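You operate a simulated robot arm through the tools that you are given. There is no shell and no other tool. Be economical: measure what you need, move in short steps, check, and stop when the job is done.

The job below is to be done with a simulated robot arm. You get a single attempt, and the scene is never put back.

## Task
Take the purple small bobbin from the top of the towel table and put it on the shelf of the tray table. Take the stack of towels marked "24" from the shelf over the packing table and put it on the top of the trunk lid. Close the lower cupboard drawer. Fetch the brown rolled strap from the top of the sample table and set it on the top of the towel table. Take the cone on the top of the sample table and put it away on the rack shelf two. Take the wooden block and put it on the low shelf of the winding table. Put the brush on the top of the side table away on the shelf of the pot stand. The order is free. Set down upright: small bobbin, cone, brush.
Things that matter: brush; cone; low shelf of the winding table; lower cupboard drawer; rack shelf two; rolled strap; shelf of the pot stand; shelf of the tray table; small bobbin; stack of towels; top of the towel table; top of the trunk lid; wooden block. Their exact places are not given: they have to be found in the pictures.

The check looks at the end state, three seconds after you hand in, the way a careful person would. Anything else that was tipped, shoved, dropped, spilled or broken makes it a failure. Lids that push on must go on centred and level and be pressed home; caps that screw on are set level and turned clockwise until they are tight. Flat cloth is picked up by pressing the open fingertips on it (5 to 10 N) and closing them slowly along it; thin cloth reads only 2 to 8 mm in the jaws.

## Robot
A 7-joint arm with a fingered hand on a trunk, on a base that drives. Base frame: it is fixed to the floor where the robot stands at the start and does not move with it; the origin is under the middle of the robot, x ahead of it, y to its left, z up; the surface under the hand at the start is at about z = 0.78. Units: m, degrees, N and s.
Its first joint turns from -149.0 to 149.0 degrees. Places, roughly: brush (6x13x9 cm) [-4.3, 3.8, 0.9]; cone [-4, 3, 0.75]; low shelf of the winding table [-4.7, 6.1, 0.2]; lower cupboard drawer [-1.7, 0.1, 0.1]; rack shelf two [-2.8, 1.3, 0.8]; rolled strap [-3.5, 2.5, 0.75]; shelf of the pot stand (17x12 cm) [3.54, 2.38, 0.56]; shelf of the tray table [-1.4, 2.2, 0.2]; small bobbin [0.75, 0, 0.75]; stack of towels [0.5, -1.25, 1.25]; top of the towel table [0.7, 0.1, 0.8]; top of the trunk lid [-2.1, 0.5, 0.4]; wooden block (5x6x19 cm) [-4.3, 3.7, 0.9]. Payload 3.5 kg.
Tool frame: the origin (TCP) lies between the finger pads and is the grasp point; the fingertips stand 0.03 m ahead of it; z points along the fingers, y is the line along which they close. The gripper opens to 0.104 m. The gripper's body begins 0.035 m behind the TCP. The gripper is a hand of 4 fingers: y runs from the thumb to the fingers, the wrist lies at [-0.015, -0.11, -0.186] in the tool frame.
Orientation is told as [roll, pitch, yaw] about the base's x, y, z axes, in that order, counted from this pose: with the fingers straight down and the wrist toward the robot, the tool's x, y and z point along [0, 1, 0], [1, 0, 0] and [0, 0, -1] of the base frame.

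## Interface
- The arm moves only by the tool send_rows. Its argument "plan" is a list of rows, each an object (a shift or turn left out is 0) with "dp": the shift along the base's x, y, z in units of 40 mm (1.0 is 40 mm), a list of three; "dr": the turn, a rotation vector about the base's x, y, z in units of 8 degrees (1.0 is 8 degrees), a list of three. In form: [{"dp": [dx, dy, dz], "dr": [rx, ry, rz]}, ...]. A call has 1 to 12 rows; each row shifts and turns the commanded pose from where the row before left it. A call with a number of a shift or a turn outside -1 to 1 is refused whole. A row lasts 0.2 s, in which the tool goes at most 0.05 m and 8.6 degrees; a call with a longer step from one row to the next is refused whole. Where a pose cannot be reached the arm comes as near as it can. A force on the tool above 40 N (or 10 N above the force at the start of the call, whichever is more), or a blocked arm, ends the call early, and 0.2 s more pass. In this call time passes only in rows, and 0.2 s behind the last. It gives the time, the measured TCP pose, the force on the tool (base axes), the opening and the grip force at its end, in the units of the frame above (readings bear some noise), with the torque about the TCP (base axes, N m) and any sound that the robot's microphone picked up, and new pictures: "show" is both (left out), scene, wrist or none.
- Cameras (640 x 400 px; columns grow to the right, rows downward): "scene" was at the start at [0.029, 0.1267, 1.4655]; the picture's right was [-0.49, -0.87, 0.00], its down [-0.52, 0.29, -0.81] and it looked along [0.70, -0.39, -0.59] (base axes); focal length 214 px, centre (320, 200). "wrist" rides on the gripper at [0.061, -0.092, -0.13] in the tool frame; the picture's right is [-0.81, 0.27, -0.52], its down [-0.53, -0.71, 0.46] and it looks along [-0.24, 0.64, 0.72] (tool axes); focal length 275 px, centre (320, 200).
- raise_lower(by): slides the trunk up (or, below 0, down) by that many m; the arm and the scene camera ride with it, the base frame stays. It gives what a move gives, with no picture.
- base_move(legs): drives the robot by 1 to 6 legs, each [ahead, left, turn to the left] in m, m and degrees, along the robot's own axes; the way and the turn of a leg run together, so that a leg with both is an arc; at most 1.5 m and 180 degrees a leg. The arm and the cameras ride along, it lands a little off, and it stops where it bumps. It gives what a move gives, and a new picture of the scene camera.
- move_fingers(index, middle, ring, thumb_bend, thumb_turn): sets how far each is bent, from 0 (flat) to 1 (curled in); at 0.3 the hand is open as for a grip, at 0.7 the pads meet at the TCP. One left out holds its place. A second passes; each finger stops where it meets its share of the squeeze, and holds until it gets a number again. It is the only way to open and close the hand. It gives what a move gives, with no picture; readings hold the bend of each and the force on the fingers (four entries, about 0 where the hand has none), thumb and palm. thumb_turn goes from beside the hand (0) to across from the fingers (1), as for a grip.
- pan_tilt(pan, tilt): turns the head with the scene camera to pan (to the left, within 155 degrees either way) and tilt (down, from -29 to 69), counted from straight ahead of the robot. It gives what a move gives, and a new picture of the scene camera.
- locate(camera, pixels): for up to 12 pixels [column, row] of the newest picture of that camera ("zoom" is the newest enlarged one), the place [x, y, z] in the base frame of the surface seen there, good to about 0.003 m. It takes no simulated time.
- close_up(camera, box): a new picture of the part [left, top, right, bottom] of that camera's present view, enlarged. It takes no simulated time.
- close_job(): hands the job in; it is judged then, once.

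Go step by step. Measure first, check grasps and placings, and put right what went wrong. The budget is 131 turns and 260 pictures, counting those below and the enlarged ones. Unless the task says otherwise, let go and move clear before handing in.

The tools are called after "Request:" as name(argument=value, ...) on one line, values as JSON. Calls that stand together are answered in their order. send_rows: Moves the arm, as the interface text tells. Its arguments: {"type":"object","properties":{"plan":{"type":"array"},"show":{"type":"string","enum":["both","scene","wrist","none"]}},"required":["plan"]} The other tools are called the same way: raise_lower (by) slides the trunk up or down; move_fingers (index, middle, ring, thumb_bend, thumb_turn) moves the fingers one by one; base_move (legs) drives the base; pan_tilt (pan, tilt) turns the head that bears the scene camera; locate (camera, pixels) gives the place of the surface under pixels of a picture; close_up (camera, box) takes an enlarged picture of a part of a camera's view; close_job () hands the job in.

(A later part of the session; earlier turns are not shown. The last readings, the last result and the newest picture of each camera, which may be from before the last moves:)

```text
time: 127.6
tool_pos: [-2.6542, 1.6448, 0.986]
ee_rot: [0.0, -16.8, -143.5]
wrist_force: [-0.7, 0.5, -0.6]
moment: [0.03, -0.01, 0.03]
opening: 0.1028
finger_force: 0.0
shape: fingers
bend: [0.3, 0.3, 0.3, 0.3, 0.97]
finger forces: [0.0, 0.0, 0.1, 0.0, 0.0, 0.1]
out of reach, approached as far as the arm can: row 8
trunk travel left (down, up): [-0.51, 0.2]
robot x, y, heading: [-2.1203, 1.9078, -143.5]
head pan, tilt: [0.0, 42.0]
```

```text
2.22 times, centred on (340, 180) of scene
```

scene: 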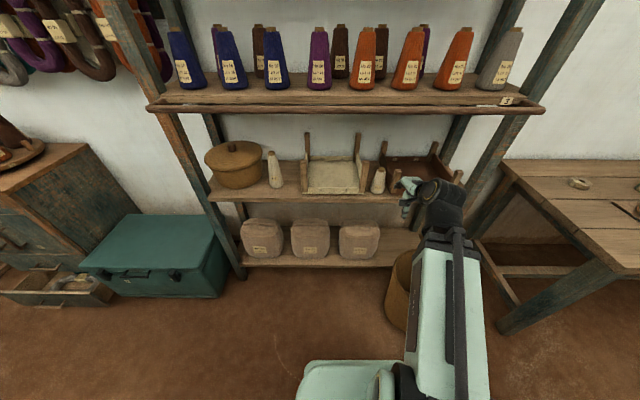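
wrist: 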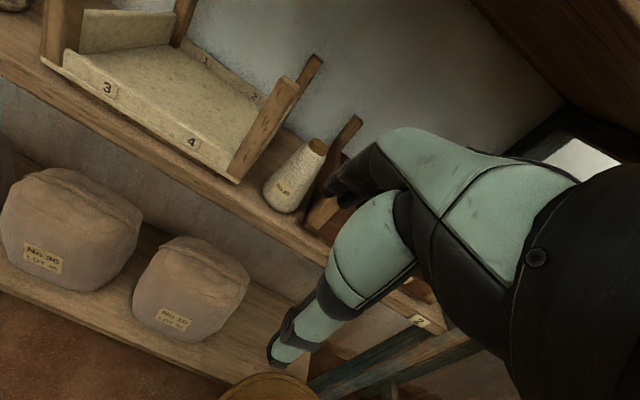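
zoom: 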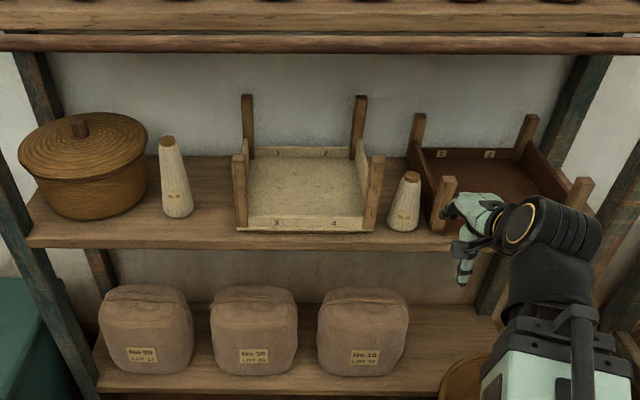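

Shelf two is done. Now the open drawer is near: straighten the tool, strafe left along the aisle to it and look.

Request:
send_rows(plan=[{"dp": [0, 0, 0], "dr": [0.595, -0.804, 0]}, {"dp": [0, 0, 0], "dr": [0.595, -0.804, 0]}], show="none")

Request:
base_move(legs=[[-0.1, 0.4, 0], [0, 0.7, 0], [-0.1, 0.9, 0]])

Request:
pan_tilt(pan=0, tilt=52)

```text
time: 128.2
tool_pos: [-2.6519, 1.6436, 0.9859]
ee_rot: [0.0, -0.7, -143.7]
wrist_force: [-0.8, -0.2, 0.0]
moment: [-0.01, 0.03, 0.01]
opening: 0.1032
finger_force: 0.0
shape: fingers
bend: [0.3, 0.3, 0.3, 0.3, 0.97]
finger forces: [0.0, 0.1, 0.0, 0.0, 0.0, 0.0]
trunk travel left (down, up): [-0.51, 0.2]
robot x, y, heading: [-2.1215, 1.9042, -143.6]
head pan, tilt: [0.0, 42.0]
```

```text
time: 138.5
tool_pos: [-1.3169, 0.1579, 0.9857]
ee_rot: [-0.2, -1.0, -145.4]
wrist_force: [-0.3, -1.0, -0.4]
moment: [0.03, -0.02, 0.04]
opening: 0.1029
finger_force: 0.1
shape: fingers
bend: [0.3, 0.3, 0.3, 0.3, 0.97]
finger forces: [0.0, 0.0, 0.0, 0.0, 0.0, 0.1]
trunk travel left (down, up): [-0.51, 0.2]
robot x, y, heading: [-0.7809, 0.4053, -145.1]
head pan, tilt: [0.0, 42.0]
```

scene: 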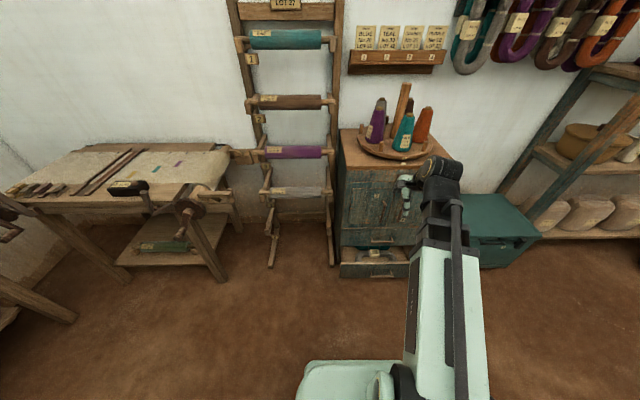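

```text
time: 139.3
tool_pos: [-1.317, 0.1575, 0.9857]
ee_rot: [-0.1, -0.9, -145.3]
wrist_force: [0.0, -1.0, -0.5]
moment: [0.02, -0.02, -0.01]
opening: 0.1028
finger_force: 0.0
shape: fingers
bend: [0.3, 0.3, 0.3, 0.3, 0.97]
finger forces: [0.0, 0.1, 0.0, 0.0, 0.0, 0.0]
trunk travel left (down, up): [-0.51, 0.2]
robot x, y, heading: [-0.7796, 0.4025, -145.1]
head pan, tilt: [0.0, 52.0]
```

scene: 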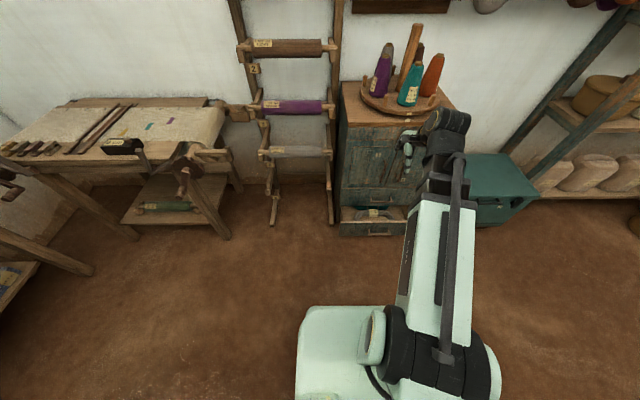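

Locate the drawer front and cupboard face.

Request:
locate(camera="scene", pixels=[[342, 223], [342, 235], [400, 223], [370, 223], [375, 230], [375, 215], [342, 205], [385, 195], [400, 235], [350, 180], [385, 210], [405, 222]])

Request:
close_up(camera="scene", box=[320, 150, 460, 250])

```text
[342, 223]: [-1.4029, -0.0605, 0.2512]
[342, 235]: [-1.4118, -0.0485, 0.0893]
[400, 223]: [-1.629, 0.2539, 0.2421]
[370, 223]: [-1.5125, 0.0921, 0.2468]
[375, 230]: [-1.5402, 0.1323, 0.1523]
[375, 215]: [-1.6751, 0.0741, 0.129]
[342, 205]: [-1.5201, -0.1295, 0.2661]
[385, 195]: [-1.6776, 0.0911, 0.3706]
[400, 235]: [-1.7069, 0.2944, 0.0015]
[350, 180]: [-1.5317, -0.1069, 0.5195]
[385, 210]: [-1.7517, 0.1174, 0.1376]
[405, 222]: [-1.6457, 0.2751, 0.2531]
```

```text
4.00 times, centred on (390, 200) of scene
```

zoom: 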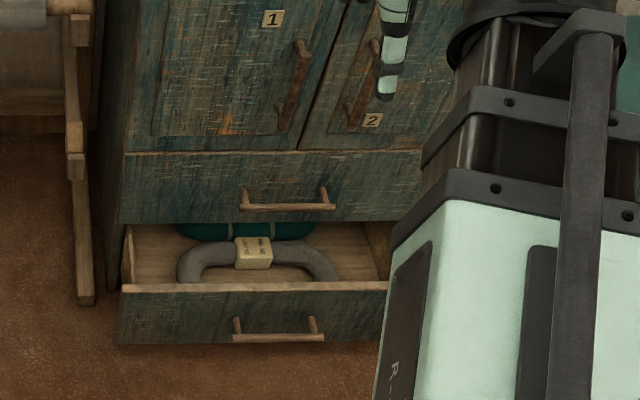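

Drawer front is at n≈-1.155, cupboard face ≈-1.29, so it needs about 13.5 cm of push. I close the fingers, lower fully, and tilt them forward to press above the handle.

Request:
move_fingers(index=0.7, middle=0.7, ring=0.7, thumb_bend=0.7)

Request:
raise_lower(by=-0.4)

Request:
raise_lower(by=-0.11)

Request:
send_rows(plan=[{"dp": [-0.63, 0.84, 0]}, {"dp": [-0.63, 0.84, 0]}, {"dp": [0, 0, -1], "dr": [-0.58, 0.815, 0]}, {"dp": [0, 0, -1], "dr": [-0.58, 0.815, 0]}, {"dp": [0, 0, -1], "dr": [-0.58, 0.815, 0]}, {"dp": [0, 0, -1], "dr": [-0.58, 0.815, 0]}, {"dp": [0, 0, -1]}, {"dp": [0, 0, -1]}])

```text
time: 140.3
tool_pos: [-1.3177, 0.1581, 0.9848]
ee_rot: [-0.1, -0.9, -145.3]
wrist_force: [-0.2, 0.3, -0.1]
moment: [-0.01, 0.03, 0.03]
opening: 0.0015
finger_force: 0.0
shape: fingers
bend: [0.7, 0.7, 0.7, 0.7, 0.97]
finger forces: [0.0, 0.0, 0.0, 0.0, 0.0, 0.0]
trunk travel left (down, up): [-0.51, 0.2]
robot x, y, heading: [-0.7813, 0.4039, -144.9]
head pan, tilt: [0.0, 52.0]
```

```text
time: 144.1
tool_pos: [-1.3169, 0.1583, 0.5864]
ee_rot: [0.0, -0.9, -145.2]
wrist_force: [-0.1, 0.0, 0.5]
moment: [-0.03, 0.01, 0.0]
opening: 0.0013
finger_force: 0.0
shape: fingers
bend: [0.7, 0.7, 0.7, 0.7, 0.97]
finger forces: [0.0, 0.0, 0.0, 0.0, 0.0, 0.0]
trunk travel left (down, up): [-0.11, 0.6]
robot x, y, heading: [-0.7798, 0.4055, -145.5]
head pan, tilt: [0.0, 52.0]
```

```text
time: 145.5
tool_pos: [-1.3175, 0.1582, 0.4756]
ee_rot: [-0.1, -0.9, -145.4]
wrist_force: [-0.2, -0.1, -0.7]
moment: [0.01, 0.01, 0.0]
opening: 0.0014
finger_force: 0.1
shape: fingers
bend: [0.7, 0.7, 0.7, 0.7, 0.97]
finger forces: [0.0, 0.0, 0.1, 0.0, 0.0, 0.1]
trunk travel left (down, up): [0.0, 0.71]
robot x, y, heading: [-0.7778, 0.4027, -145.1]
head pan, tilt: [0.0, 52.0]
```

```text
time: 147.3
tool_pos: [-1.3656, 0.2244, 0.235]
ee_rot: [0.3, -32.9, -145.4]
wrist_force: [0.8, -0.6, 0.1]
moment: [0.02, -0.01, 0.01]
opening: 0.0011
finger_force: 0.1
shape: fingers
bend: [0.7, 0.7, 0.7, 0.7, 0.97]
finger forces: [0.0, 0.0, 0.0, 0.0, 0.0, 0.1]
trunk travel left (down, up): [0.0, 0.71]
robot x, y, heading: [-0.7731, 0.401, -145.0]
head pan, tilt: [0.0, 52.0]
```

scene: 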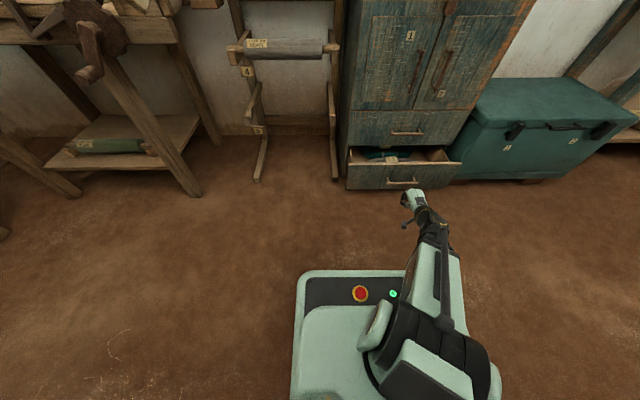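
wrist: 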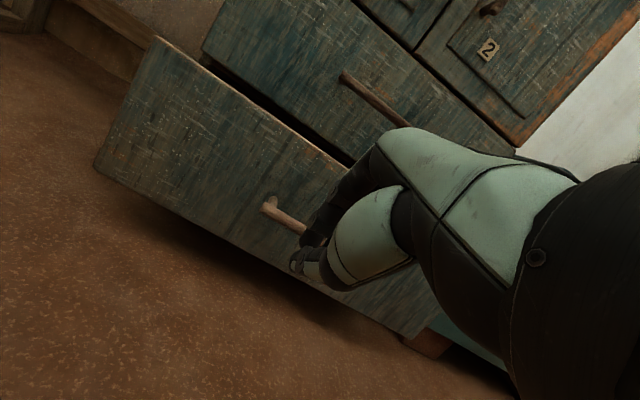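

The fist is in front of the drawer, just above its handle. Push along -n.

Request:
send_rows(plan=[{"dp": [-0.64, -0.48, 0]}, {"dp": [-0.64, -0.48, 0]}, {"dp": [-0.64, -0.48, 0]}, {"dp": [-0.48, -0.36, 0]}, {"dp": [-0.48, -0.36, 0]}, {"dp": [-0.48, -0.36, 0]}, {"dp": [-0.48, -0.36, 0]}, {"dp": [-0.48, -0.36, 0]}, {"dp": [-0.48, -0.36, 0]}])

```text
time: 149.3
tool_pos: [-1.5601, 0.0796, 0.2381]
ee_rot: [0.4, -32.9, -145.3]
wrist_force: [-0.4, 0.2, 0.6]
moment: [0.0, -0.06, 0.0]
opening: 0.001
finger_force: 0.1
shape: fingers
bend: [0.7, 0.7, 0.7, 0.7, 0.97]
finger forces: [0.0, 0.0, 0.0, 0.0, 0.0, 0.1]
trunk travel left (down, up): [0.0, 0.71]
robot x, y, heading: [-0.7772, 0.4004, -145.0]
head pan, tilt: [0.0, 52.0]
```

scene: 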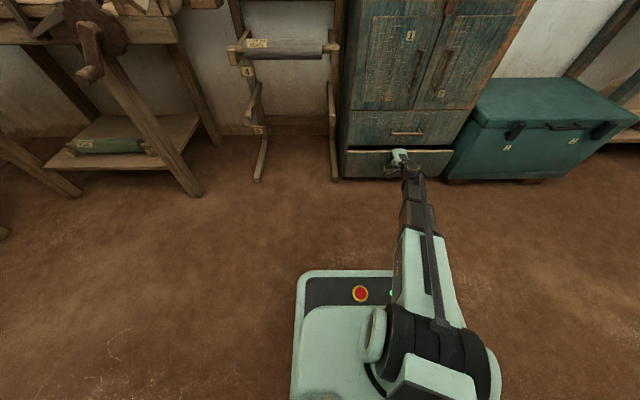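
wrist: 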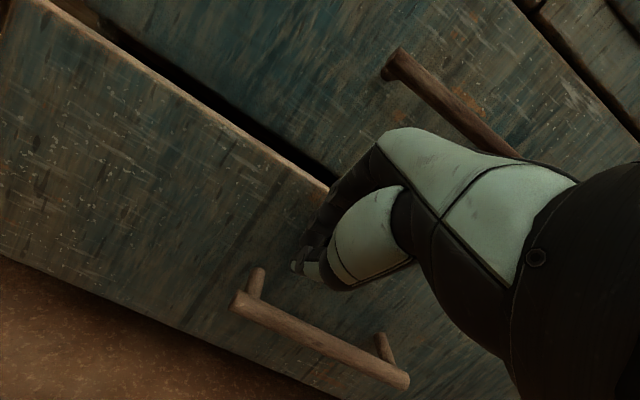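

It slides easily; a gap remains. Keep pushing in small steps until it stops.

Request:
send_rows(plan=[{"dp": [-0.32, -0.24, 0]}, {"dp": [-0.32, -0.24, 0]}, {"dp": [-0.24, -0.18, 0]}, {"dp": [-0.16, -0.12, 0]}, {"dp": [-0.16, -0.12, 0]}, {"dp": [-0.16, -0.12, 0]}, {"dp": [-0.16, -0.12, 0]}], show="wrist")

```text
time: 150.7
tool_pos: [-1.6072, 0.0453, 0.237]
ee_rot: [0.4, -33.0, -145.5]
wrist_force: [21.2, 12.1, 4.5]
moment: [-0.32, 0.67, -0.28]
opening: 0.001
finger_force: 12.2
shape: fingers
bend: [0.7, 0.7, 0.7, 0.7, 0.97]
finger forces: [0.0, 22.2, 2.2, 0.0, 0.0, 0.1]
trunk travel left (down, up): [0.0, 0.71]
robot x, y, heading: [-0.7765, 0.4022, -145.0]
head pan, tilt: [0.0, 52.0]
stopped in row 6: the force on the tool passed its limit at 45 N (the readings are from after the stop); the commanded pose is now the measured one
```

wrist: 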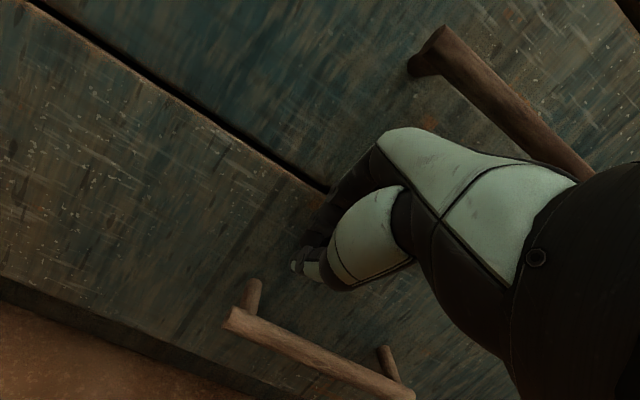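

The drawer hit its stop at 45 N. Back away, straighten, raise the trunk and check it.

Request:
send_rows(plan=[{"dp": [0.8, 0.6, 0]}, {"dp": [0.8, 0.6, 0]}, {"dp": [0.8, 0.6, 0]}, {"dp": [0.8, 0.6, 0]}, {"dp": [0.8, 0.6, 0]}, {"dp": [0.5, 0.4, 0.5], "dr": [0.58, -0.815, 0]}, {"dp": [0, 0, 1], "dr": [0.58, -0.815, 0]}, {"dp": [0, 0, 1], "dr": [0.58, -0.815, 0]}, {"dp": [0, 0, 1], "dr": [0.58, -0.815, 0]}], show="scene")

Request:
locate(camera="scene", pixels=[[360, 165], [440, 165], [400, 155], [360, 130], [430, 130], [515, 105], [480, 85], [580, 90], [540, 80], [510, 125], [595, 107], [520, 90]])

Request:
raise_lower(by=0.4)

Request:
raise_lower(by=0.31)

```text
time: 152.7
tool_pos: [-1.4354, 0.1805, 0.3773]
ee_rot: [-0.1, -0.8, -145.4]
wrist_force: [-0.3, 0.1, -0.3]
moment: [-0.01, 0.01, -0.01]
opening: 0.001
finger_force: 0.0
shape: fingers
bend: [0.7, 0.7, 0.7, 0.7, 0.97]
finger forces: [0.0, 0.0, 0.0, 0.0, 0.0, 0.1]
trunk travel left (down, up): [0.0, 0.71]
robot x, y, heading: [-0.7785, 0.4053, -144.9]
head pan, tilt: [0.0, 52.0]
```

scene: 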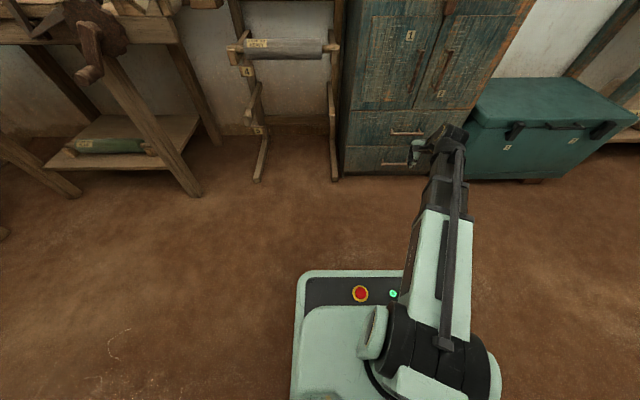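

```text
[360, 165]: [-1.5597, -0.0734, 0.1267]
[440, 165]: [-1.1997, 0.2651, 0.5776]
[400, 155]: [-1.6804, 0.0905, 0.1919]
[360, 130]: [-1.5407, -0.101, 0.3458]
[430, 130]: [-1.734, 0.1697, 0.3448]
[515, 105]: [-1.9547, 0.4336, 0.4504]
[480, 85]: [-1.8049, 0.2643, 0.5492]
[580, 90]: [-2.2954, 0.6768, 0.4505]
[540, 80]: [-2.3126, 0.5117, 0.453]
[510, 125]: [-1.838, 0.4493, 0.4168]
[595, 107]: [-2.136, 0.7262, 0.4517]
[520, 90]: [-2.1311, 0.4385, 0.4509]
```

```text
time: 156.5
tool_pos: [-1.4355, 0.1796, 0.7778]
ee_rot: [0.0, -1.0, -145.4]
wrist_force: [-0.7, -0.4, 0.4]
moment: [0.0, 0.02, 0.01]
opening: 0.0011
finger_force: 0.1
shape: fingers
bend: [0.7, 0.7, 0.7, 0.7, 0.97]
finger forces: [0.0, 0.0, 0.0, 0.0, 0.0, 0.0]
trunk travel left (down, up): [-0.4, 0.31]
robot x, y, heading: [-0.7806, 0.4025, -144.9]
head pan, tilt: [0.0, 52.0]
```

```text
time: 159.6
tool_pos: [-1.4359, 0.1798, 1.0864]
ee_rot: [-0.1, -0.9, -145.4]
wrist_force: [0.8, -0.8, 0.2]
moment: [0.0, -0.02, 0.04]
opening: 0.0011
finger_force: 0.1
shape: fingers
bend: [0.7, 0.7, 0.7, 0.7, 0.97]
finger forces: [0.0, 0.0, 0.0, 0.0, 0.1, 0.0]
trunk travel left (down, up): [-0.71, 0.0]
robot x, y, heading: [-0.782, 0.4085, -145.2]
head pan, tilt: [0.0, 52.0]
```

The drawer face is flush (n -1.292 vs -1.293), and the trunk lid top is z≈0.451. Now the towels: raise the hand, turn to face the packing shelf (heading ≈ -53°) and approach.

Request:
send_rows(plan=[{"dp": [0, 0, 1]}, {"dp": [0, 0, 1]}, {"dp": [0, 0, 1]}, {"dp": [0, 0, 1]}, {"dp": [0, 0, 1]}, {"dp": [0, 0, 1]}, {"dp": [0, 0, 1]}, {"dp": [0, 0, 1]}], show="none")

Request:
move_fingers(index=0.3, middle=0.3, ring=0.3, thumb_bend=0.3)

Request:
base_move(legs=[[0, 0, 92], [0.6, 0, 0]])

Request:
pan_tilt(pan=0, tilt=35)

```text
time: 161.4
tool_pos: [-1.4349, 0.1796, 1.4085]
ee_rot: [-0.1, -0.9, -145.3]
wrist_force: [0.3, 0.5, 0.0]
moment: [-0.02, -0.02, 0.0]
opening: 0.001
finger_force: 0.1
shape: fingers
bend: [0.7, 0.7, 0.7, 0.7, 0.97]
finger forces: [0.0, 0.1, 0.0, 0.0, 0.0, 0.0]
trunk travel left (down, up): [-0.71, 0.0]
robot x, y, heading: [-0.7787, 0.4031, -144.9]
head pan, tilt: [0.0, 52.0]
```

```text
time: 162.4
tool_pos: [-1.4356, 0.181, 1.4082]
ee_rot: [-0.2, -0.9, -145.4]
wrist_force: [1.2, 0.2, -0.8]
moment: [0.02, 0.01, 0.0]
opening: 0.1028
finger_force: 0.1
shape: fingers
bend: [0.3, 0.3, 0.3, 0.3, 0.97]
finger forces: [0.0, 0.1, 0.0, 0.0, 0.1, 0.0]
trunk travel left (down, up): [-0.71, 0.0]
robot x, y, heading: [-0.7781, 0.4012, -145.1]
head pan, tilt: [0.0, 52.0]
```

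```text
time: 169.7
tool_pos: [-0.1545, -0.7209, 1.4077]
ee_rot: [-0.1, -0.9, -52.4]
wrist_force: [-0.1, -0.3, 0.5]
moment: [0.03, 0.0, 0.01]
opening: 0.1029
finger_force: 0.0
shape: fingers
bend: [0.3, 0.3, 0.3, 0.3, 0.97]
finger forces: [0.0, 0.1, 0.0, 0.0, 0.0, 0.1]
trunk travel left (down, up): [-0.71, 0.0]
robot x, y, heading: [-0.4107, -0.0744, -52.2]
head pan, tilt: [0.0, 52.0]
```

scene: 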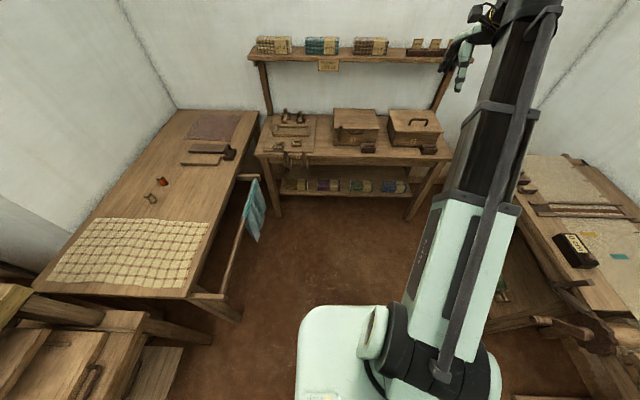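

```text
time: 170.5
tool_pos: [-0.155, -0.7205, 1.4071]
ee_rot: [0.0, -0.9, -52.4]
wrist_force: [0.0, 0.5, 0.2]
moment: [0.0, 0.01, -0.03]
opening: 0.1028
finger_force: 0.1
shape: fingers
bend: [0.3, 0.3, 0.3, 0.3, 0.97]
finger forces: [0.0, 0.1, 0.1, 0.0, 0.0, 0.1]
trunk travel left (down, up): [-0.71, 0.0]
robot x, y, heading: [-0.4127, -0.0752, -52.1]
head pan, tilt: [0.0, 35.0]
```

scene: 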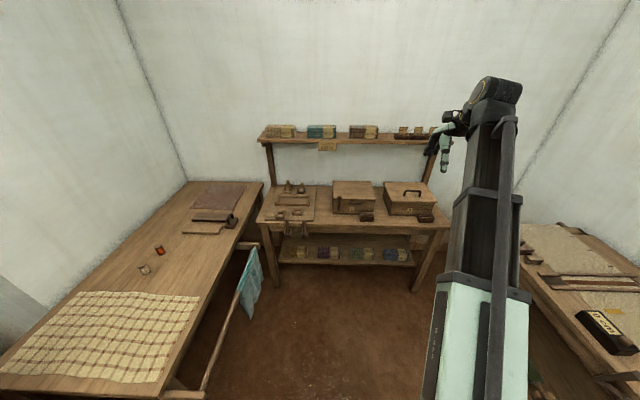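

The teal stack "24" is at (322,131) on the shelf. Enlarge and measure.

Request:
close_up(camera="scene", box=[255, 105, 400, 195])

Request:
locate(camera="scene", pixels=[[309, 128], [335, 128], [322, 126], [322, 134], [309, 136], [335, 136], [322, 141], [294, 130], [350, 131], [270, 220], [440, 230], [262, 290]])

```text
4.41 times, centred on (328, 150) of scene
```

zoom: 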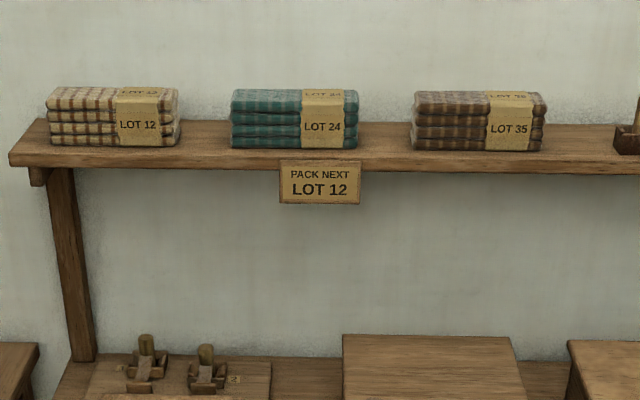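

```text
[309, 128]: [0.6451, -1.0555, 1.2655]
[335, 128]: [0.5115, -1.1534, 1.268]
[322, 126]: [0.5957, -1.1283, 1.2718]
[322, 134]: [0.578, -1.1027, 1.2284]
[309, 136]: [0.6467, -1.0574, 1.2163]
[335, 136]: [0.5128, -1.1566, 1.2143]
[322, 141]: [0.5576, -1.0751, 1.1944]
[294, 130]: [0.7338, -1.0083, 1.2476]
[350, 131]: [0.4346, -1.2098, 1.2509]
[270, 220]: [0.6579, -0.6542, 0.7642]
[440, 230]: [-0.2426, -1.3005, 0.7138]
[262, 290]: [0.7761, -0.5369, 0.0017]
```

Stack: about 17 cm wide, 6.5 cm high, front at z 1.21–1.27. I need its depth.

Request:
locate(camera="zoom", pixels=[[270, 89], [270, 91], [270, 93], [270, 96], [233, 94], [356, 94], [325, 92], [325, 90], [232, 140], [357, 140], [270, 87], [200, 123]])

```text
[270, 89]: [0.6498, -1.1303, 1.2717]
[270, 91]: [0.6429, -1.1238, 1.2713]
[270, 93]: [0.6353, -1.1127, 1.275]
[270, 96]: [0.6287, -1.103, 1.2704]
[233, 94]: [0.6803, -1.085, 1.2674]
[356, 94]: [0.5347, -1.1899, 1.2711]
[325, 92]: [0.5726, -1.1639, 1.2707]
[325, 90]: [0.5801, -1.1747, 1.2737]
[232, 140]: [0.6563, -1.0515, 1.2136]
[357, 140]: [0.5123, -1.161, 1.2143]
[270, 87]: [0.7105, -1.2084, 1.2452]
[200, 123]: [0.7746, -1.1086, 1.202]
```

Depth is about 8–9 cm (t -1.232…-1.315), wall at -1.393: graspable front-to-back. Check where the towel rail stands before driving in.

Request:
locate(camera="scene", pixels=[[222, 335], [240, 290], [250, 280], [256, 250], [205, 385], [185, 397], [245, 310]])

```text
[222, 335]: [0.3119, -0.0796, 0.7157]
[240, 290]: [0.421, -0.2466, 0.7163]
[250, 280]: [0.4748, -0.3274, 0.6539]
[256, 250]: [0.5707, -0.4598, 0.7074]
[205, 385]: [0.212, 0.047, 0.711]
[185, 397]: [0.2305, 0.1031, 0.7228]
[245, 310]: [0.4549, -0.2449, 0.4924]
```

Rail is at n≈0.2; I stay at n≈-0.18. Drive ahead 0.6 and left 0.195.

Request:
base_move(legs=[[0, 0.195, -1.0], [0.6, 0, 0]])

```text
time: 175.2
tool_pos: [0.3655, -1.1047, 1.4069]
ee_rot: [-0.1, -0.9, -53.0]
wrist_force: [-0.3, -0.2, 0.7]
moment: [0.0, -0.02, 0.0]
opening: 0.1027
finger_force: 0.1
shape: fingers
bend: [0.3, 0.3, 0.3, 0.3, 0.97]
finger forces: [0.0, 0.0, 0.0, 0.0, 0.0, 0.1]
trunk travel left (down, up): [-0.71, 0.0]
robot x, y, heading: [0.1188, -0.4561, -52.9]
head pan, tilt: [0.0, 35.0]
```

scene: 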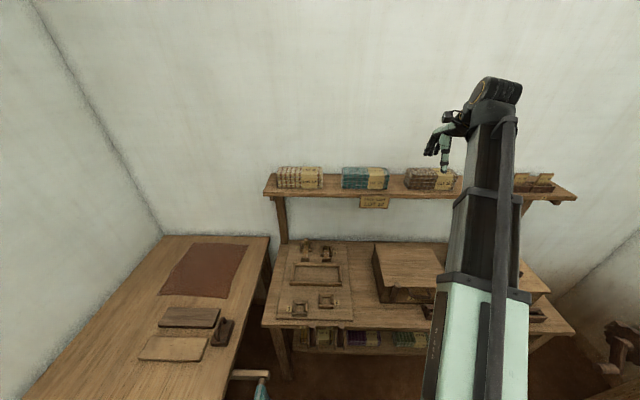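

Closer view: re-measure stack "24" at (365,178).

Request:
close_up(camera="scene", box=[325, 150, 405, 200])

Request:
locate(camera="zoom", pixels=[[200, 137], [200, 145], [200, 160], [300, 135], [380, 138], [480, 138], [135, 145], [515, 145], [140, 280], [505, 300], [300, 200], [60, 230]])

```text
8.00 times, centred on (365, 175) of scene
```

zoom: 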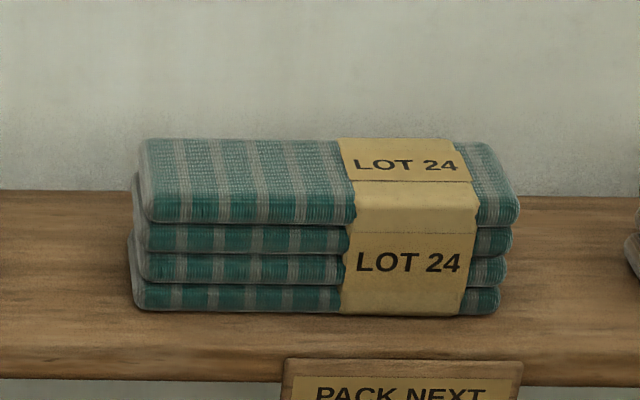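

```text
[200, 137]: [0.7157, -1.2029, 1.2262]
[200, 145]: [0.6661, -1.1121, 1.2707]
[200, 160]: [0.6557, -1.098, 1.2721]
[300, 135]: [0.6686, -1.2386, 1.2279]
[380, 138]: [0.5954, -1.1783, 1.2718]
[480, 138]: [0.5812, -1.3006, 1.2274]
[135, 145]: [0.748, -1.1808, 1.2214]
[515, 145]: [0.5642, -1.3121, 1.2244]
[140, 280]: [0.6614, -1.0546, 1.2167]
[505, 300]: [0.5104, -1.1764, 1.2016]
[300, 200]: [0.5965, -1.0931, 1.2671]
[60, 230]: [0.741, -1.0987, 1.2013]
```

Stack centre ≈ (0.604,-1.131), depth ≈7–8 cm. Move above it and check.

Request:
send_rows(plan=[{"dp": [1, -0.11, 0]}, {"dp": [1, -0.11, 0]}, {"dp": [1, -0.11, 0]}, {"dp": [1, -0.11, 0]}, {"dp": [1, -0.11, 0]}, {"dp": [0.97, -0.11, -0.3]}, {"dp": [0, 0, -1]}])

Request:
close_up(camera="scene", box=[305, 110, 425, 200])

```text
time: 176.8
tool_pos: [0.605, -1.1271, 1.3582]
ee_rot: [-0.1, -0.9, -53.0]
wrist_force: [0.0, -0.2, -1.2]
moment: [0.02, 0.0, 0.01]
opening: 0.1027
finger_force: 0.1
shape: fingers
bend: [0.3, 0.3, 0.3, 0.3, 0.97]
finger forces: [0.0, 0.1, 0.0, 0.0, 0.1, 0.0]
trunk travel left (down, up): [-0.71, 0.0]
robot x, y, heading: [0.1134, -0.455, -52.9]
head pan, tilt: [0.0, 35.0]
```

scene: 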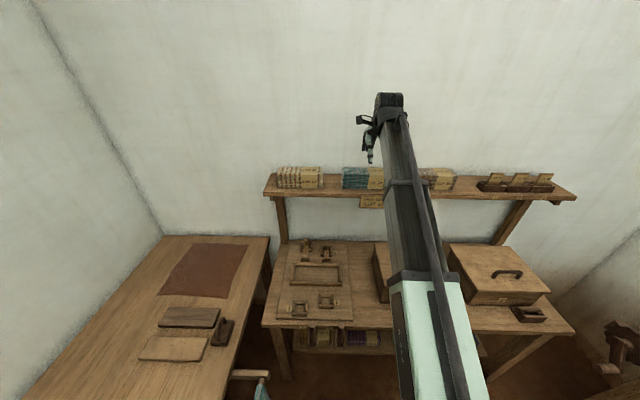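
wrist: 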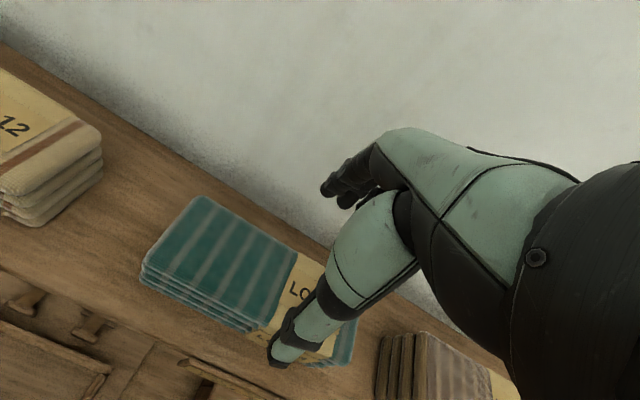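

```text
4.44 times, centred on (365, 155) of scene
```

zoom: 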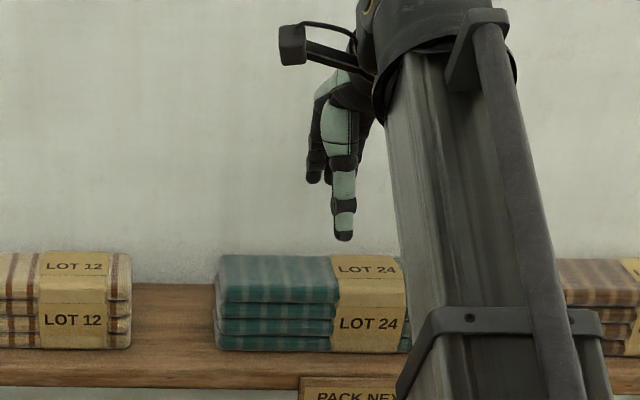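

I measure the stack edges from above with the wrist camera.

Request:
locate(camera="wrist", pixels=[[200, 200], [150, 262], [285, 245], [240, 312], [274, 281], [205, 198], [145, 280], [352, 345], [225, 210], [195, 292]])

```text
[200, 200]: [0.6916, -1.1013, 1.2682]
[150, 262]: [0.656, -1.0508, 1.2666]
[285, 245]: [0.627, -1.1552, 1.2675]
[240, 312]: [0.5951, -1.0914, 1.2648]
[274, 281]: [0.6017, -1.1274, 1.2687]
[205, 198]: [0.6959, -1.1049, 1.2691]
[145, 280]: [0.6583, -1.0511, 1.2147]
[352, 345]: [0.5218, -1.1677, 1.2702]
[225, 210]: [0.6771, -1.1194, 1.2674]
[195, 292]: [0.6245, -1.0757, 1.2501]
```

TCP is centred on the stack (t -1.265 vs -1.267). Descend to 1.243 and close.

Request:
send_rows(plan=[{"dp": [0.03, -0.04, -1]}, {"dp": [0, 0, -1]}, {"dp": [0, 0, -0.88]}], show="wrist")

Request:
move_fingers(index=0.7, middle=0.7, ring=0.7, thumb_bend=0.7)

Request:
send_rows(plan=[{"dp": [0, 0, 0.7]}, {"dp": [0, 0, 0.8]}, {"dp": [0, 0, 0.8]}])

```text
time: 177.6
tool_pos: [0.6066, -1.1299, 1.2436]
ee_rot: [-0.1, -1.2, -53.0]
wrist_force: [1.4, -2.2, 13.4]
moment: [0.29, 0.16, 0.0]
opening: 0.107
finger_force: 6.8
shape: fingers
bend: [0.29, 0.3, 0.3, 0.3, 0.97]
finger forces: [5.0, 0.0, 0.0, 0.1, 8.3, 0.0]
trunk travel left (down, up): [-0.71, 0.0]
robot x, y, heading: [0.1163, -0.4543, -52.7]
head pan, tilt: [0.0, 35.0]
```

wrist: 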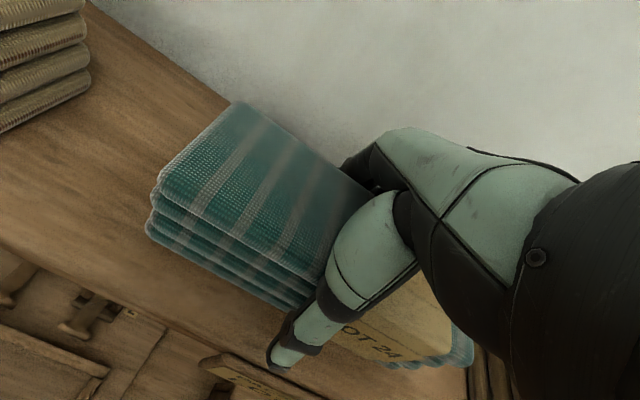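

```text
time: 178.6
tool_pos: [0.6065, -1.1308, 1.2437]
ee_rot: [0.0, -1.2, -52.9]
wrist_force: [3.3, -7.2, 28.1]
moment: [-0.55, -0.68, 0.46]
opening: 0.073
finger_force: 51.5
shape: fingers
bend: [0.33, 0.49, 0.48, 0.57, 0.97]
finger forces: [31.6, 10.5, 12.5, 0.0, 49.6, 0.1]
trunk travel left (down, up): [-0.71, 0.0]
robot x, y, heading: [0.1161, -0.453, -52.8]
head pan, tilt: [0.0, 35.0]
```

```text
time: 179.4
tool_pos: [0.6058, -1.1288, 1.3344]
ee_rot: [-0.1, -0.9, -53.0]
wrist_force: [0.0, 0.0, -0.9]
moment: [-0.03, -0.01, 0.0]
opening: 0.073
finger_force: 44.3
shape: fingers
bend: [0.33, 0.5, 0.49, 0.57, 0.95]
finger forces: [23.0, 8.5, 9.6, 0.0, 47.4, 0.0]
trunk travel left (down, up): [-0.71, 0.0]
robot x, y, heading: [0.1158, -0.4558, -52.8]
head pan, tilt: [0.0, 35.0]
```

scene: 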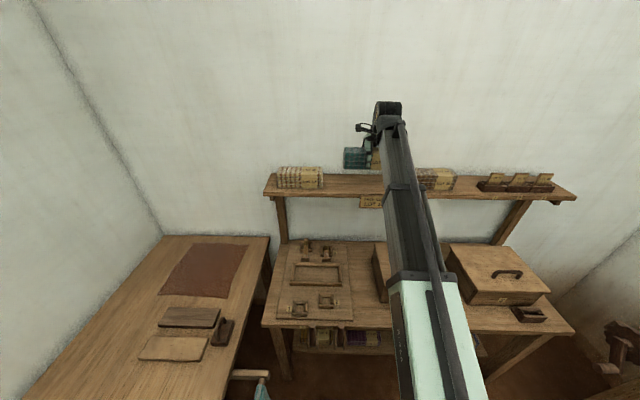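
wrist: 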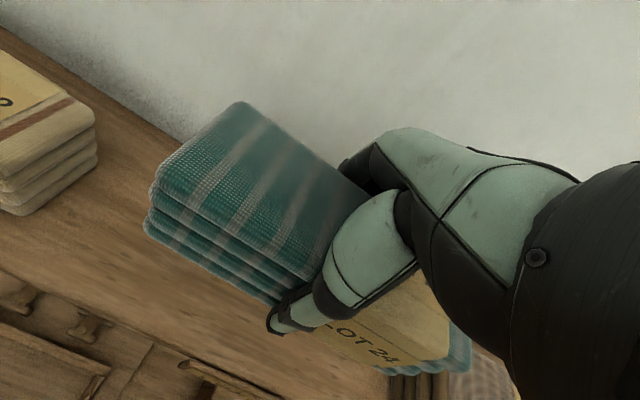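

The stack is held (44 N). Lift, retract, back out, turn to face the trunk side and drive there.

Request:
send_rows(plan=[{"dp": [0, 0, 0.8]}, {"dp": [0, 0, 0.8]}, {"dp": [-0.6, 0.8, 0]}, {"dp": [-0.6, 0.8, 0]}, {"dp": [-0.6, 0.8, 0]}, {"dp": [-0.6, 0.8, 0]}], show="none")

Request:
base_move(legs=[[-0.65, 0, 0], [0, 0, -90.2], [0.3, 0, 0], [0, -0.77, 0], [0, -0.77, 0]])

Request:
pan_tilt(pan=0, tilt=48)

```text
time: 180.8
tool_pos: [0.508, -1.0038, 1.3949]
ee_rot: [-0.1, -0.9, -52.9]
wrist_force: [-0.5, -0.3, -1.4]
moment: [-0.01, -0.02, 0.01]
opening: 0.073
finger_force: 43.7
shape: fingers
bend: [0.33, 0.5, 0.49, 0.57, 0.95]
finger forces: [23.2, 8.5, 9.7, 0.0, 47.1, 0.0]
trunk travel left (down, up): [-0.71, 0.0]
robot x, y, heading: [0.1113, -0.4576, -52.8]
head pan, tilt: [0.0, 35.0]
```

```text
time: 197.5
tool_pos: [-2.0072, 0.708, 1.3935]
ee_rot: [-0.1, -0.9, -142.7]
wrist_force: [-0.4, 0.3, -0.8]
moment: [-0.02, 0.03, -0.01]
opening: 0.0719
finger_force: 41.4
shape: fingers
bend: [0.34, 0.5, 0.49, 0.57, 0.95]
finger forces: [21.8, 8.1, 9.3, 0.1, 43.7, 0.1]
trunk travel left (down, up): [-0.71, 0.0]
robot x, y, heading: [-1.4601, 1.1032, -142.4]
head pan, tilt: [0.0, 35.0]
```

scene: 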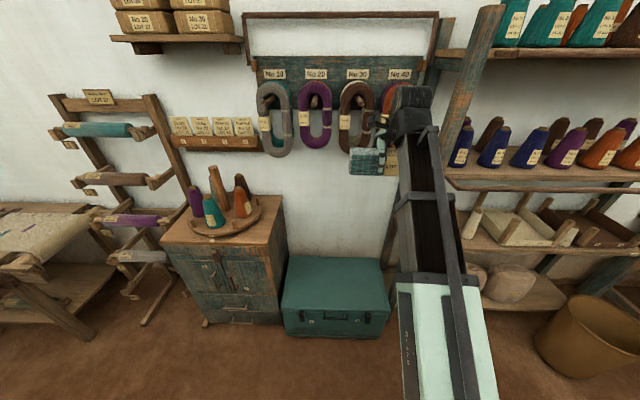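

```text
time: 198.2
tool_pos: [-2.007, 0.7083, 1.3927]
ee_rot: [-0.1, -0.9, -142.8]
wrist_force: [0.1, -0.6, -1.6]
moment: [-0.04, 0.0, 0.01]
opening: 0.0719
finger_force: 41.7
shape: fingers
bend: [0.34, 0.5, 0.49, 0.57, 0.95]
finger forces: [21.8, 8.2, 9.3, 0.0, 43.6, 0.1]
trunk travel left (down, up): [-0.71, 0.0]
robot x, y, heading: [-1.4624, 1.1038, -142.7]
head pan, tilt: [0.0, 48.0]
```

scene: 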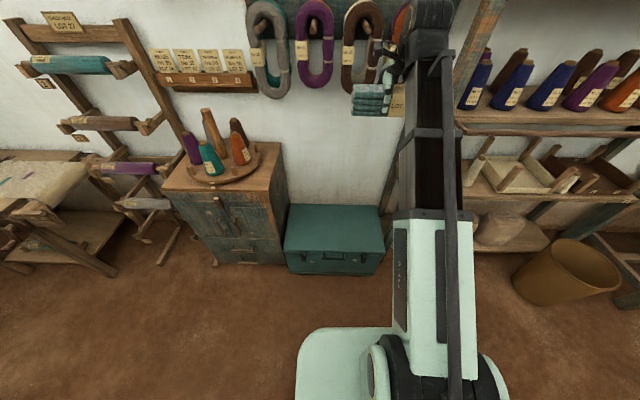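

The trunk lid is clear at (335,228). Measure its corners and the hanging skeins.

Request:
locate(camera="scene", pixels=[[292, 208], [376, 208], [290, 247], [380, 245], [335, 228], [270, 95], [315, 85], [355, 95], [335, 255]])

```text
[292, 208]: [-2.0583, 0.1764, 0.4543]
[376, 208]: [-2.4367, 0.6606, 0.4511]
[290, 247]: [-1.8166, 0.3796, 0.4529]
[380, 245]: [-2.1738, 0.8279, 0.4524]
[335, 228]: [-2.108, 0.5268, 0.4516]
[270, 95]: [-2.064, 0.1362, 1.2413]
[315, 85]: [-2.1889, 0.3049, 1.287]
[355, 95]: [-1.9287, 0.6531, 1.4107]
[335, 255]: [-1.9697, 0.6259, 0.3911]
```

Lid spans n -1.22…-1.56, t 1.39…1.97; target (-2.126,0.518). Lower the trunk, move over, and descend.

Request:
raise_lower(by=-0.4)

Request:
raise_lower(by=-0.1)

Request:
send_rows(plan=[{"dp": [-0.496, -0.79, -0.25]}, {"dp": [-0.496, -0.79, -0.25]}, {"dp": [-0.496, -0.79, -0.25]}, {"dp": [-0.496, -0.79, -0.25]}, {"dp": [-0.496, -0.79, -0.25]}, {"dp": [-0.496, -0.79, -0.25]}, {"dp": [0, 0, -1]}, {"dp": [0, 0, -1]}, {"dp": [0, 0, -1]}, {"dp": [0, 0, -1]}, {"dp": [0, 0, -1]}, {"dp": [0, 0, -1]}])

```text
time: 202.0
tool_pos: [-2.006, 0.7082, 0.9939]
ee_rot: [-0.1, -0.9, -142.7]
wrist_force: [0.1, -0.7, -1.3]
moment: [-0.01, -0.01, 0.02]
opening: 0.072
finger_force: 41.3
shape: fingers
bend: [0.34, 0.5, 0.49, 0.57, 0.95]
finger forces: [21.7, 8.2, 9.3, 0.1, 43.6, 0.0]
trunk travel left (down, up): [-0.31, 0.4]
robot x, y, heading: [-1.4602, 1.1063, -142.3]
head pan, tilt: [0.0, 48.0]
```

```text
time: 203.4
tool_pos: [-2.0073, 0.7083, 0.8948]
ee_rot: [-0.1, -1.0, -142.7]
wrist_force: [0.1, -0.5, -1.8]
moment: [-0.02, 0.01, 0.02]
opening: 0.0721
finger_force: 42.1
shape: fingers
bend: [0.34, 0.5, 0.49, 0.57, 0.95]
finger forces: [21.6, 8.3, 9.3, 0.0, 43.5, 0.1]
trunk travel left (down, up): [-0.21, 0.5]
robot x, y, heading: [-1.458, 1.1053, -142.5]
head pan, tilt: [0.0, 48.0]
```

```text
time: 206.0
tool_pos: [-2.1275, 0.5173, 0.5939]
ee_rot: [-0.2, -0.8, -142.7]
wrist_force: [0.5, 0.7, -1.0]
moment: [0.02, 0.03, 0.0]
opening: 0.0717
finger_force: 40.8
shape: fingers
bend: [0.34, 0.5, 0.49, 0.57, 0.95]
finger forces: [21.3, 8.2, 9.3, 0.0, 42.8, 0.1]
trunk travel left (down, up): [-0.21, 0.5]
robot x, y, heading: [-1.4583, 1.1046, -142.7]
head pan, tilt: [0.0, 48.0]
```

scene: 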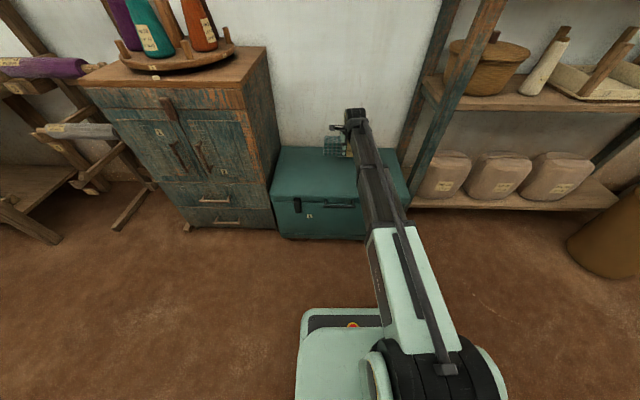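
wrist: 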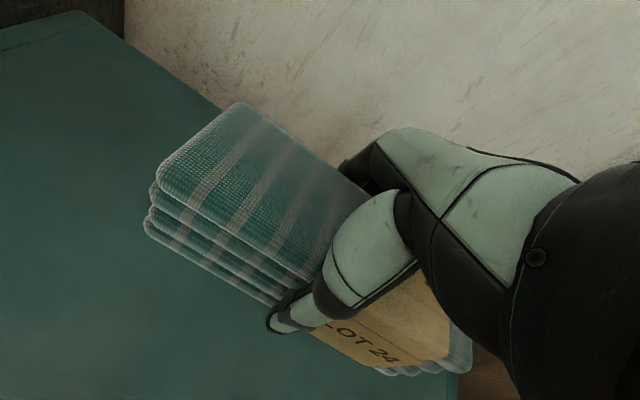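

Over the lid centre. Descend the last 10 cm, slow at the end.

Request:
send_rows(plan=[{"dp": [0, 0, -0.9]}, {"dp": [0, 0, -0.9]}, {"dp": [0, 0, -0.4]}, {"dp": [0, 0, -0.15]}, {"dp": [0, 0, -0.1]}, {"dp": [0, 0, -0.07]}], show="wrist")

```text
time: 207.4
tool_pos: [-2.1254, 0.517, 0.4948]
ee_rot: [-0.1, -1.1, -142.7]
wrist_force: [0.0, -0.7, 7.0]
moment: [-0.32, 0.11, 0.05]
opening: 0.072
finger_force: 43.2
shape: fingers
bend: [0.34, 0.5, 0.5, 0.57, 0.95]
finger forces: [23.5, 8.6, 9.7, 0.1, 44.2, 0.1]
trunk travel left (down, up): [-0.21, 0.5]
robot x, y, heading: [-1.461, 1.106, -142.5]
head pan, tilt: [0.0, 48.0]
```

wrist: 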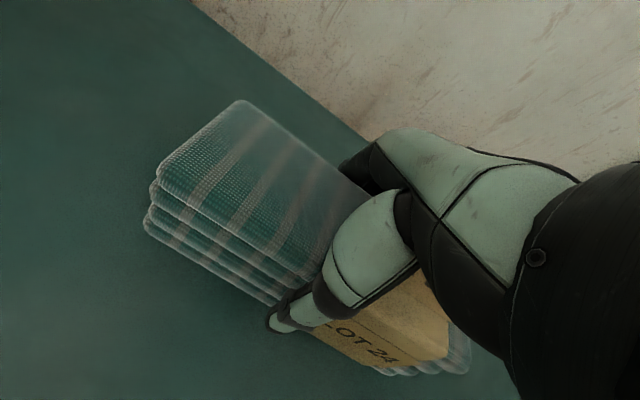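

Contact with the lid (7 N). Release and rise.

Request:
move_fingers(index=0.25, middle=0.25, ring=0.25, thumb_bend=0.25)

Request:
send_rows(plan=[{"dp": [0, 0, 0.5]}, {"dp": [0, 0, 0.8]}, {"dp": [0, 0, 1]}, {"dp": [0, 0, 1]}])

```text
time: 208.4
tool_pos: [-2.1252, 0.5167, 0.4939]
ee_rot: [-0.1, -0.9, -142.7]
wrist_force: [-1.4, -0.7, 1.8]
moment: [-0.04, 0.0, -0.03]
opening: 0.1154
finger_force: 1.0
shape: fingers
bend: [0.24, 0.25, 0.25, 0.25, 0.97]
finger forces: [2.5, 0.0, 0.0, 0.1, 0.1, 0.0]
trunk travel left (down, up): [-0.21, 0.5]
robot x, y, heading: [-1.4614, 1.1012, -142.4]
head pan, tilt: [0.0, 48.0]
```

```text
time: 209.4
tool_pos: [-2.1266, 0.5172, 0.6263]
ee_rot: [-0.1, -0.9, -142.7]
wrist_force: [0.0, 1.1, 0.1]
moment: [0.01, -0.04, -0.02]
opening: 0.1144
finger_force: 0.1
shape: fingers
bend: [0.25, 0.25, 0.25, 0.25, 0.97]
finger forces: [0.0, 0.1, 0.1, 0.1, 0.1, 0.1]
trunk travel left (down, up): [-0.21, 0.5]
robot x, y, heading: [-1.4575, 1.0994, -142.6]
head pan, tilt: [0.0, 48.0]
```

scene: 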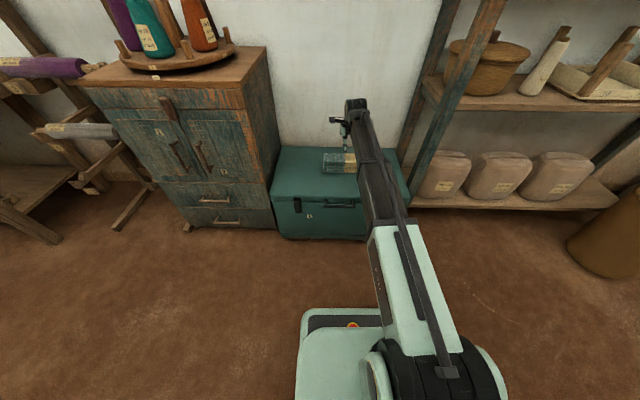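
wrist: 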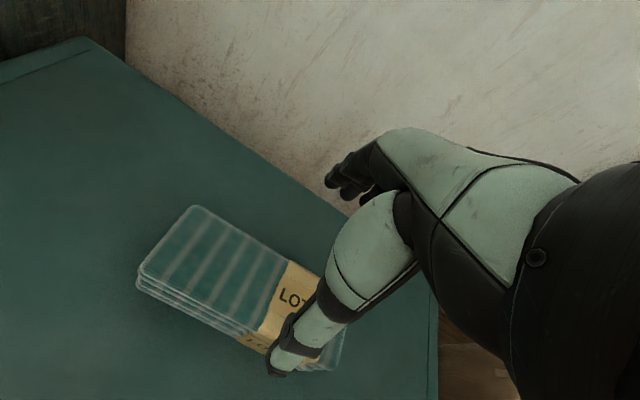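

The stack rests squarely on the lid. Next the strap: retract, raise, and strafe right along the aisle to the sample table.

Request:
send_rows(plan=[{"dp": [0, 0, 1]}, {"dp": [0.6, 0.5, 0.8]}, {"dp": [0.6, 0.6, 0.6]}, {"dp": [0.6, 0.7, 0.6]}, {"dp": [0.6, 0.7, 0.6]}, {"dp": [0.6, 0.7, 0.6]}, {"dp": [0.6, 0.7, 0.6]}], show="none")

Request:
raise_lower(by=0.4)

Request:
raise_lower(by=0.1)

Request:
base_move(legs=[[0, -1.0, -0.5], [0, -1.0, 0]])

Request:
pan_tilt(pan=0, tilt=48)

```text
time: 211.0
tool_pos: [-1.9821, 0.6747, 0.8142]
ee_rot: [-0.1, -0.9, -142.7]
wrist_force: [-0.4, -0.5, -0.2]
moment: [0.03, 0.02, -0.02]
opening: 0.1147
finger_force: 0.0
shape: fingers
bend: [0.25, 0.25, 0.25, 0.25, 0.97]
finger forces: [0.1, 0.0, 0.0, 0.0, 0.0, 0.0]
trunk travel left (down, up): [-0.21, 0.5]
robot x, y, heading: [-1.4618, 1.103, -142.7]
head pan, tilt: [0.0, 48.0]
```

```text
time: 214.8
tool_pos: [-1.9827, 0.6744, 1.2147]
ee_rot: [-0.1, -0.9, -142.7]
wrist_force: [0.7, 0.2, -0.5]
moment: [-0.01, -0.01, -0.01]
opening: 0.1146
finger_force: 0.1
shape: fingers
bend: [0.25, 0.25, 0.25, 0.25, 0.97]
finger forces: [0.0, 0.0, 0.0, 0.0, 0.0, 0.0]
trunk travel left (down, up): [-0.61, 0.1]
robot x, y, heading: [-1.4614, 1.1058, -142.4]
head pan, tilt: [0.0, 48.0]
```

```text
time: 216.1
tool_pos: [-1.982, 0.674, 1.3136]
ee_rot: [-0.1, -0.9, -142.7]
wrist_force: [-0.3, 0.5, -0.5]
moment: [-0.04, 0.01, 0.01]
opening: 0.1145
finger_force: 0.0
shape: fingers
bend: [0.25, 0.25, 0.25, 0.25, 0.97]
finger forces: [0.0, 0.0, 0.0, 0.0, 0.0, 0.0]
trunk travel left (down, up): [-0.71, 0.0]
robot x, y, heading: [-1.4597, 1.1016, -142.5]
head pan, tilt: [0.0, 48.0]
```

```text
time: 226.2
tool_pos: [-3.1823, 2.3053, 1.3151]
ee_rot: [-0.1, -0.9, -144.0]
wrist_force: [1.0, -0.6, -0.8]
moment: [-0.04, 0.01, 0.0]
opening: 0.1146
finger_force: 0.0
shape: fingers
bend: [0.25, 0.25, 0.25, 0.25, 0.97]
finger forces: [0.0, 0.1, 0.0, 0.1, 0.0, 0.0]
trunk travel left (down, up): [-0.71, 0.0]
robot x, y, heading: [-2.6492, 2.7226, -143.8]
head pan, tilt: [0.0, 48.0]
```

scene: 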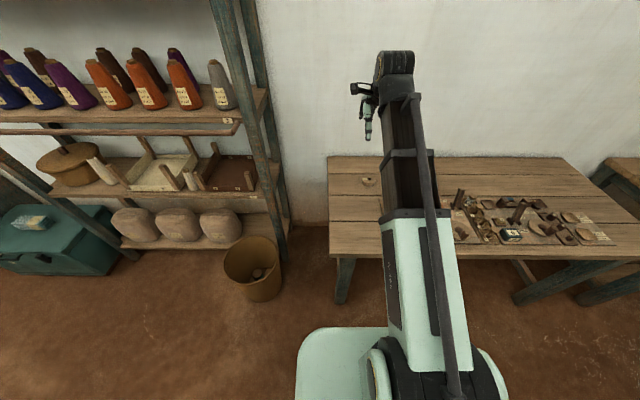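

```text
time: 226.8
tool_pos: [-3.1836, 2.3042, 1.3144]
ee_rot: [-0.1, -1.0, -144.0]
wrist_force: [0.6, -0.3, -0.5]
moment: [0.0, 0.01, 0.0]
opening: 0.1144
finger_force: 0.2
shape: fingers
bend: [0.25, 0.25, 0.25, 0.25, 0.97]
finger forces: [0.0, 0.1, 0.0, 0.0, 0.1, 0.0]
trunk travel left (down, up): [-0.71, 0.0]
robot x, y, heading: [-2.6529, 2.7241, -144.0]
head pan, tilt: [0.0, 48.0]
```

scene: 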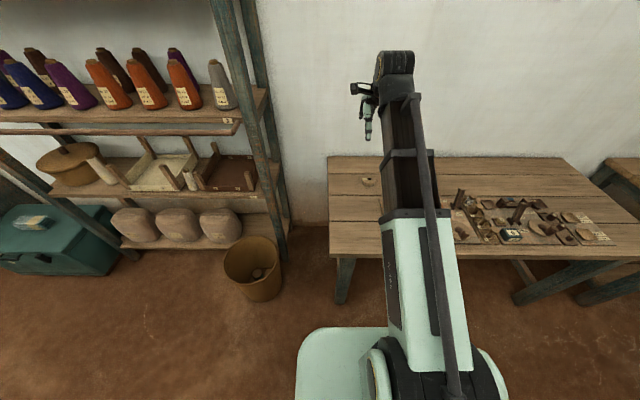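

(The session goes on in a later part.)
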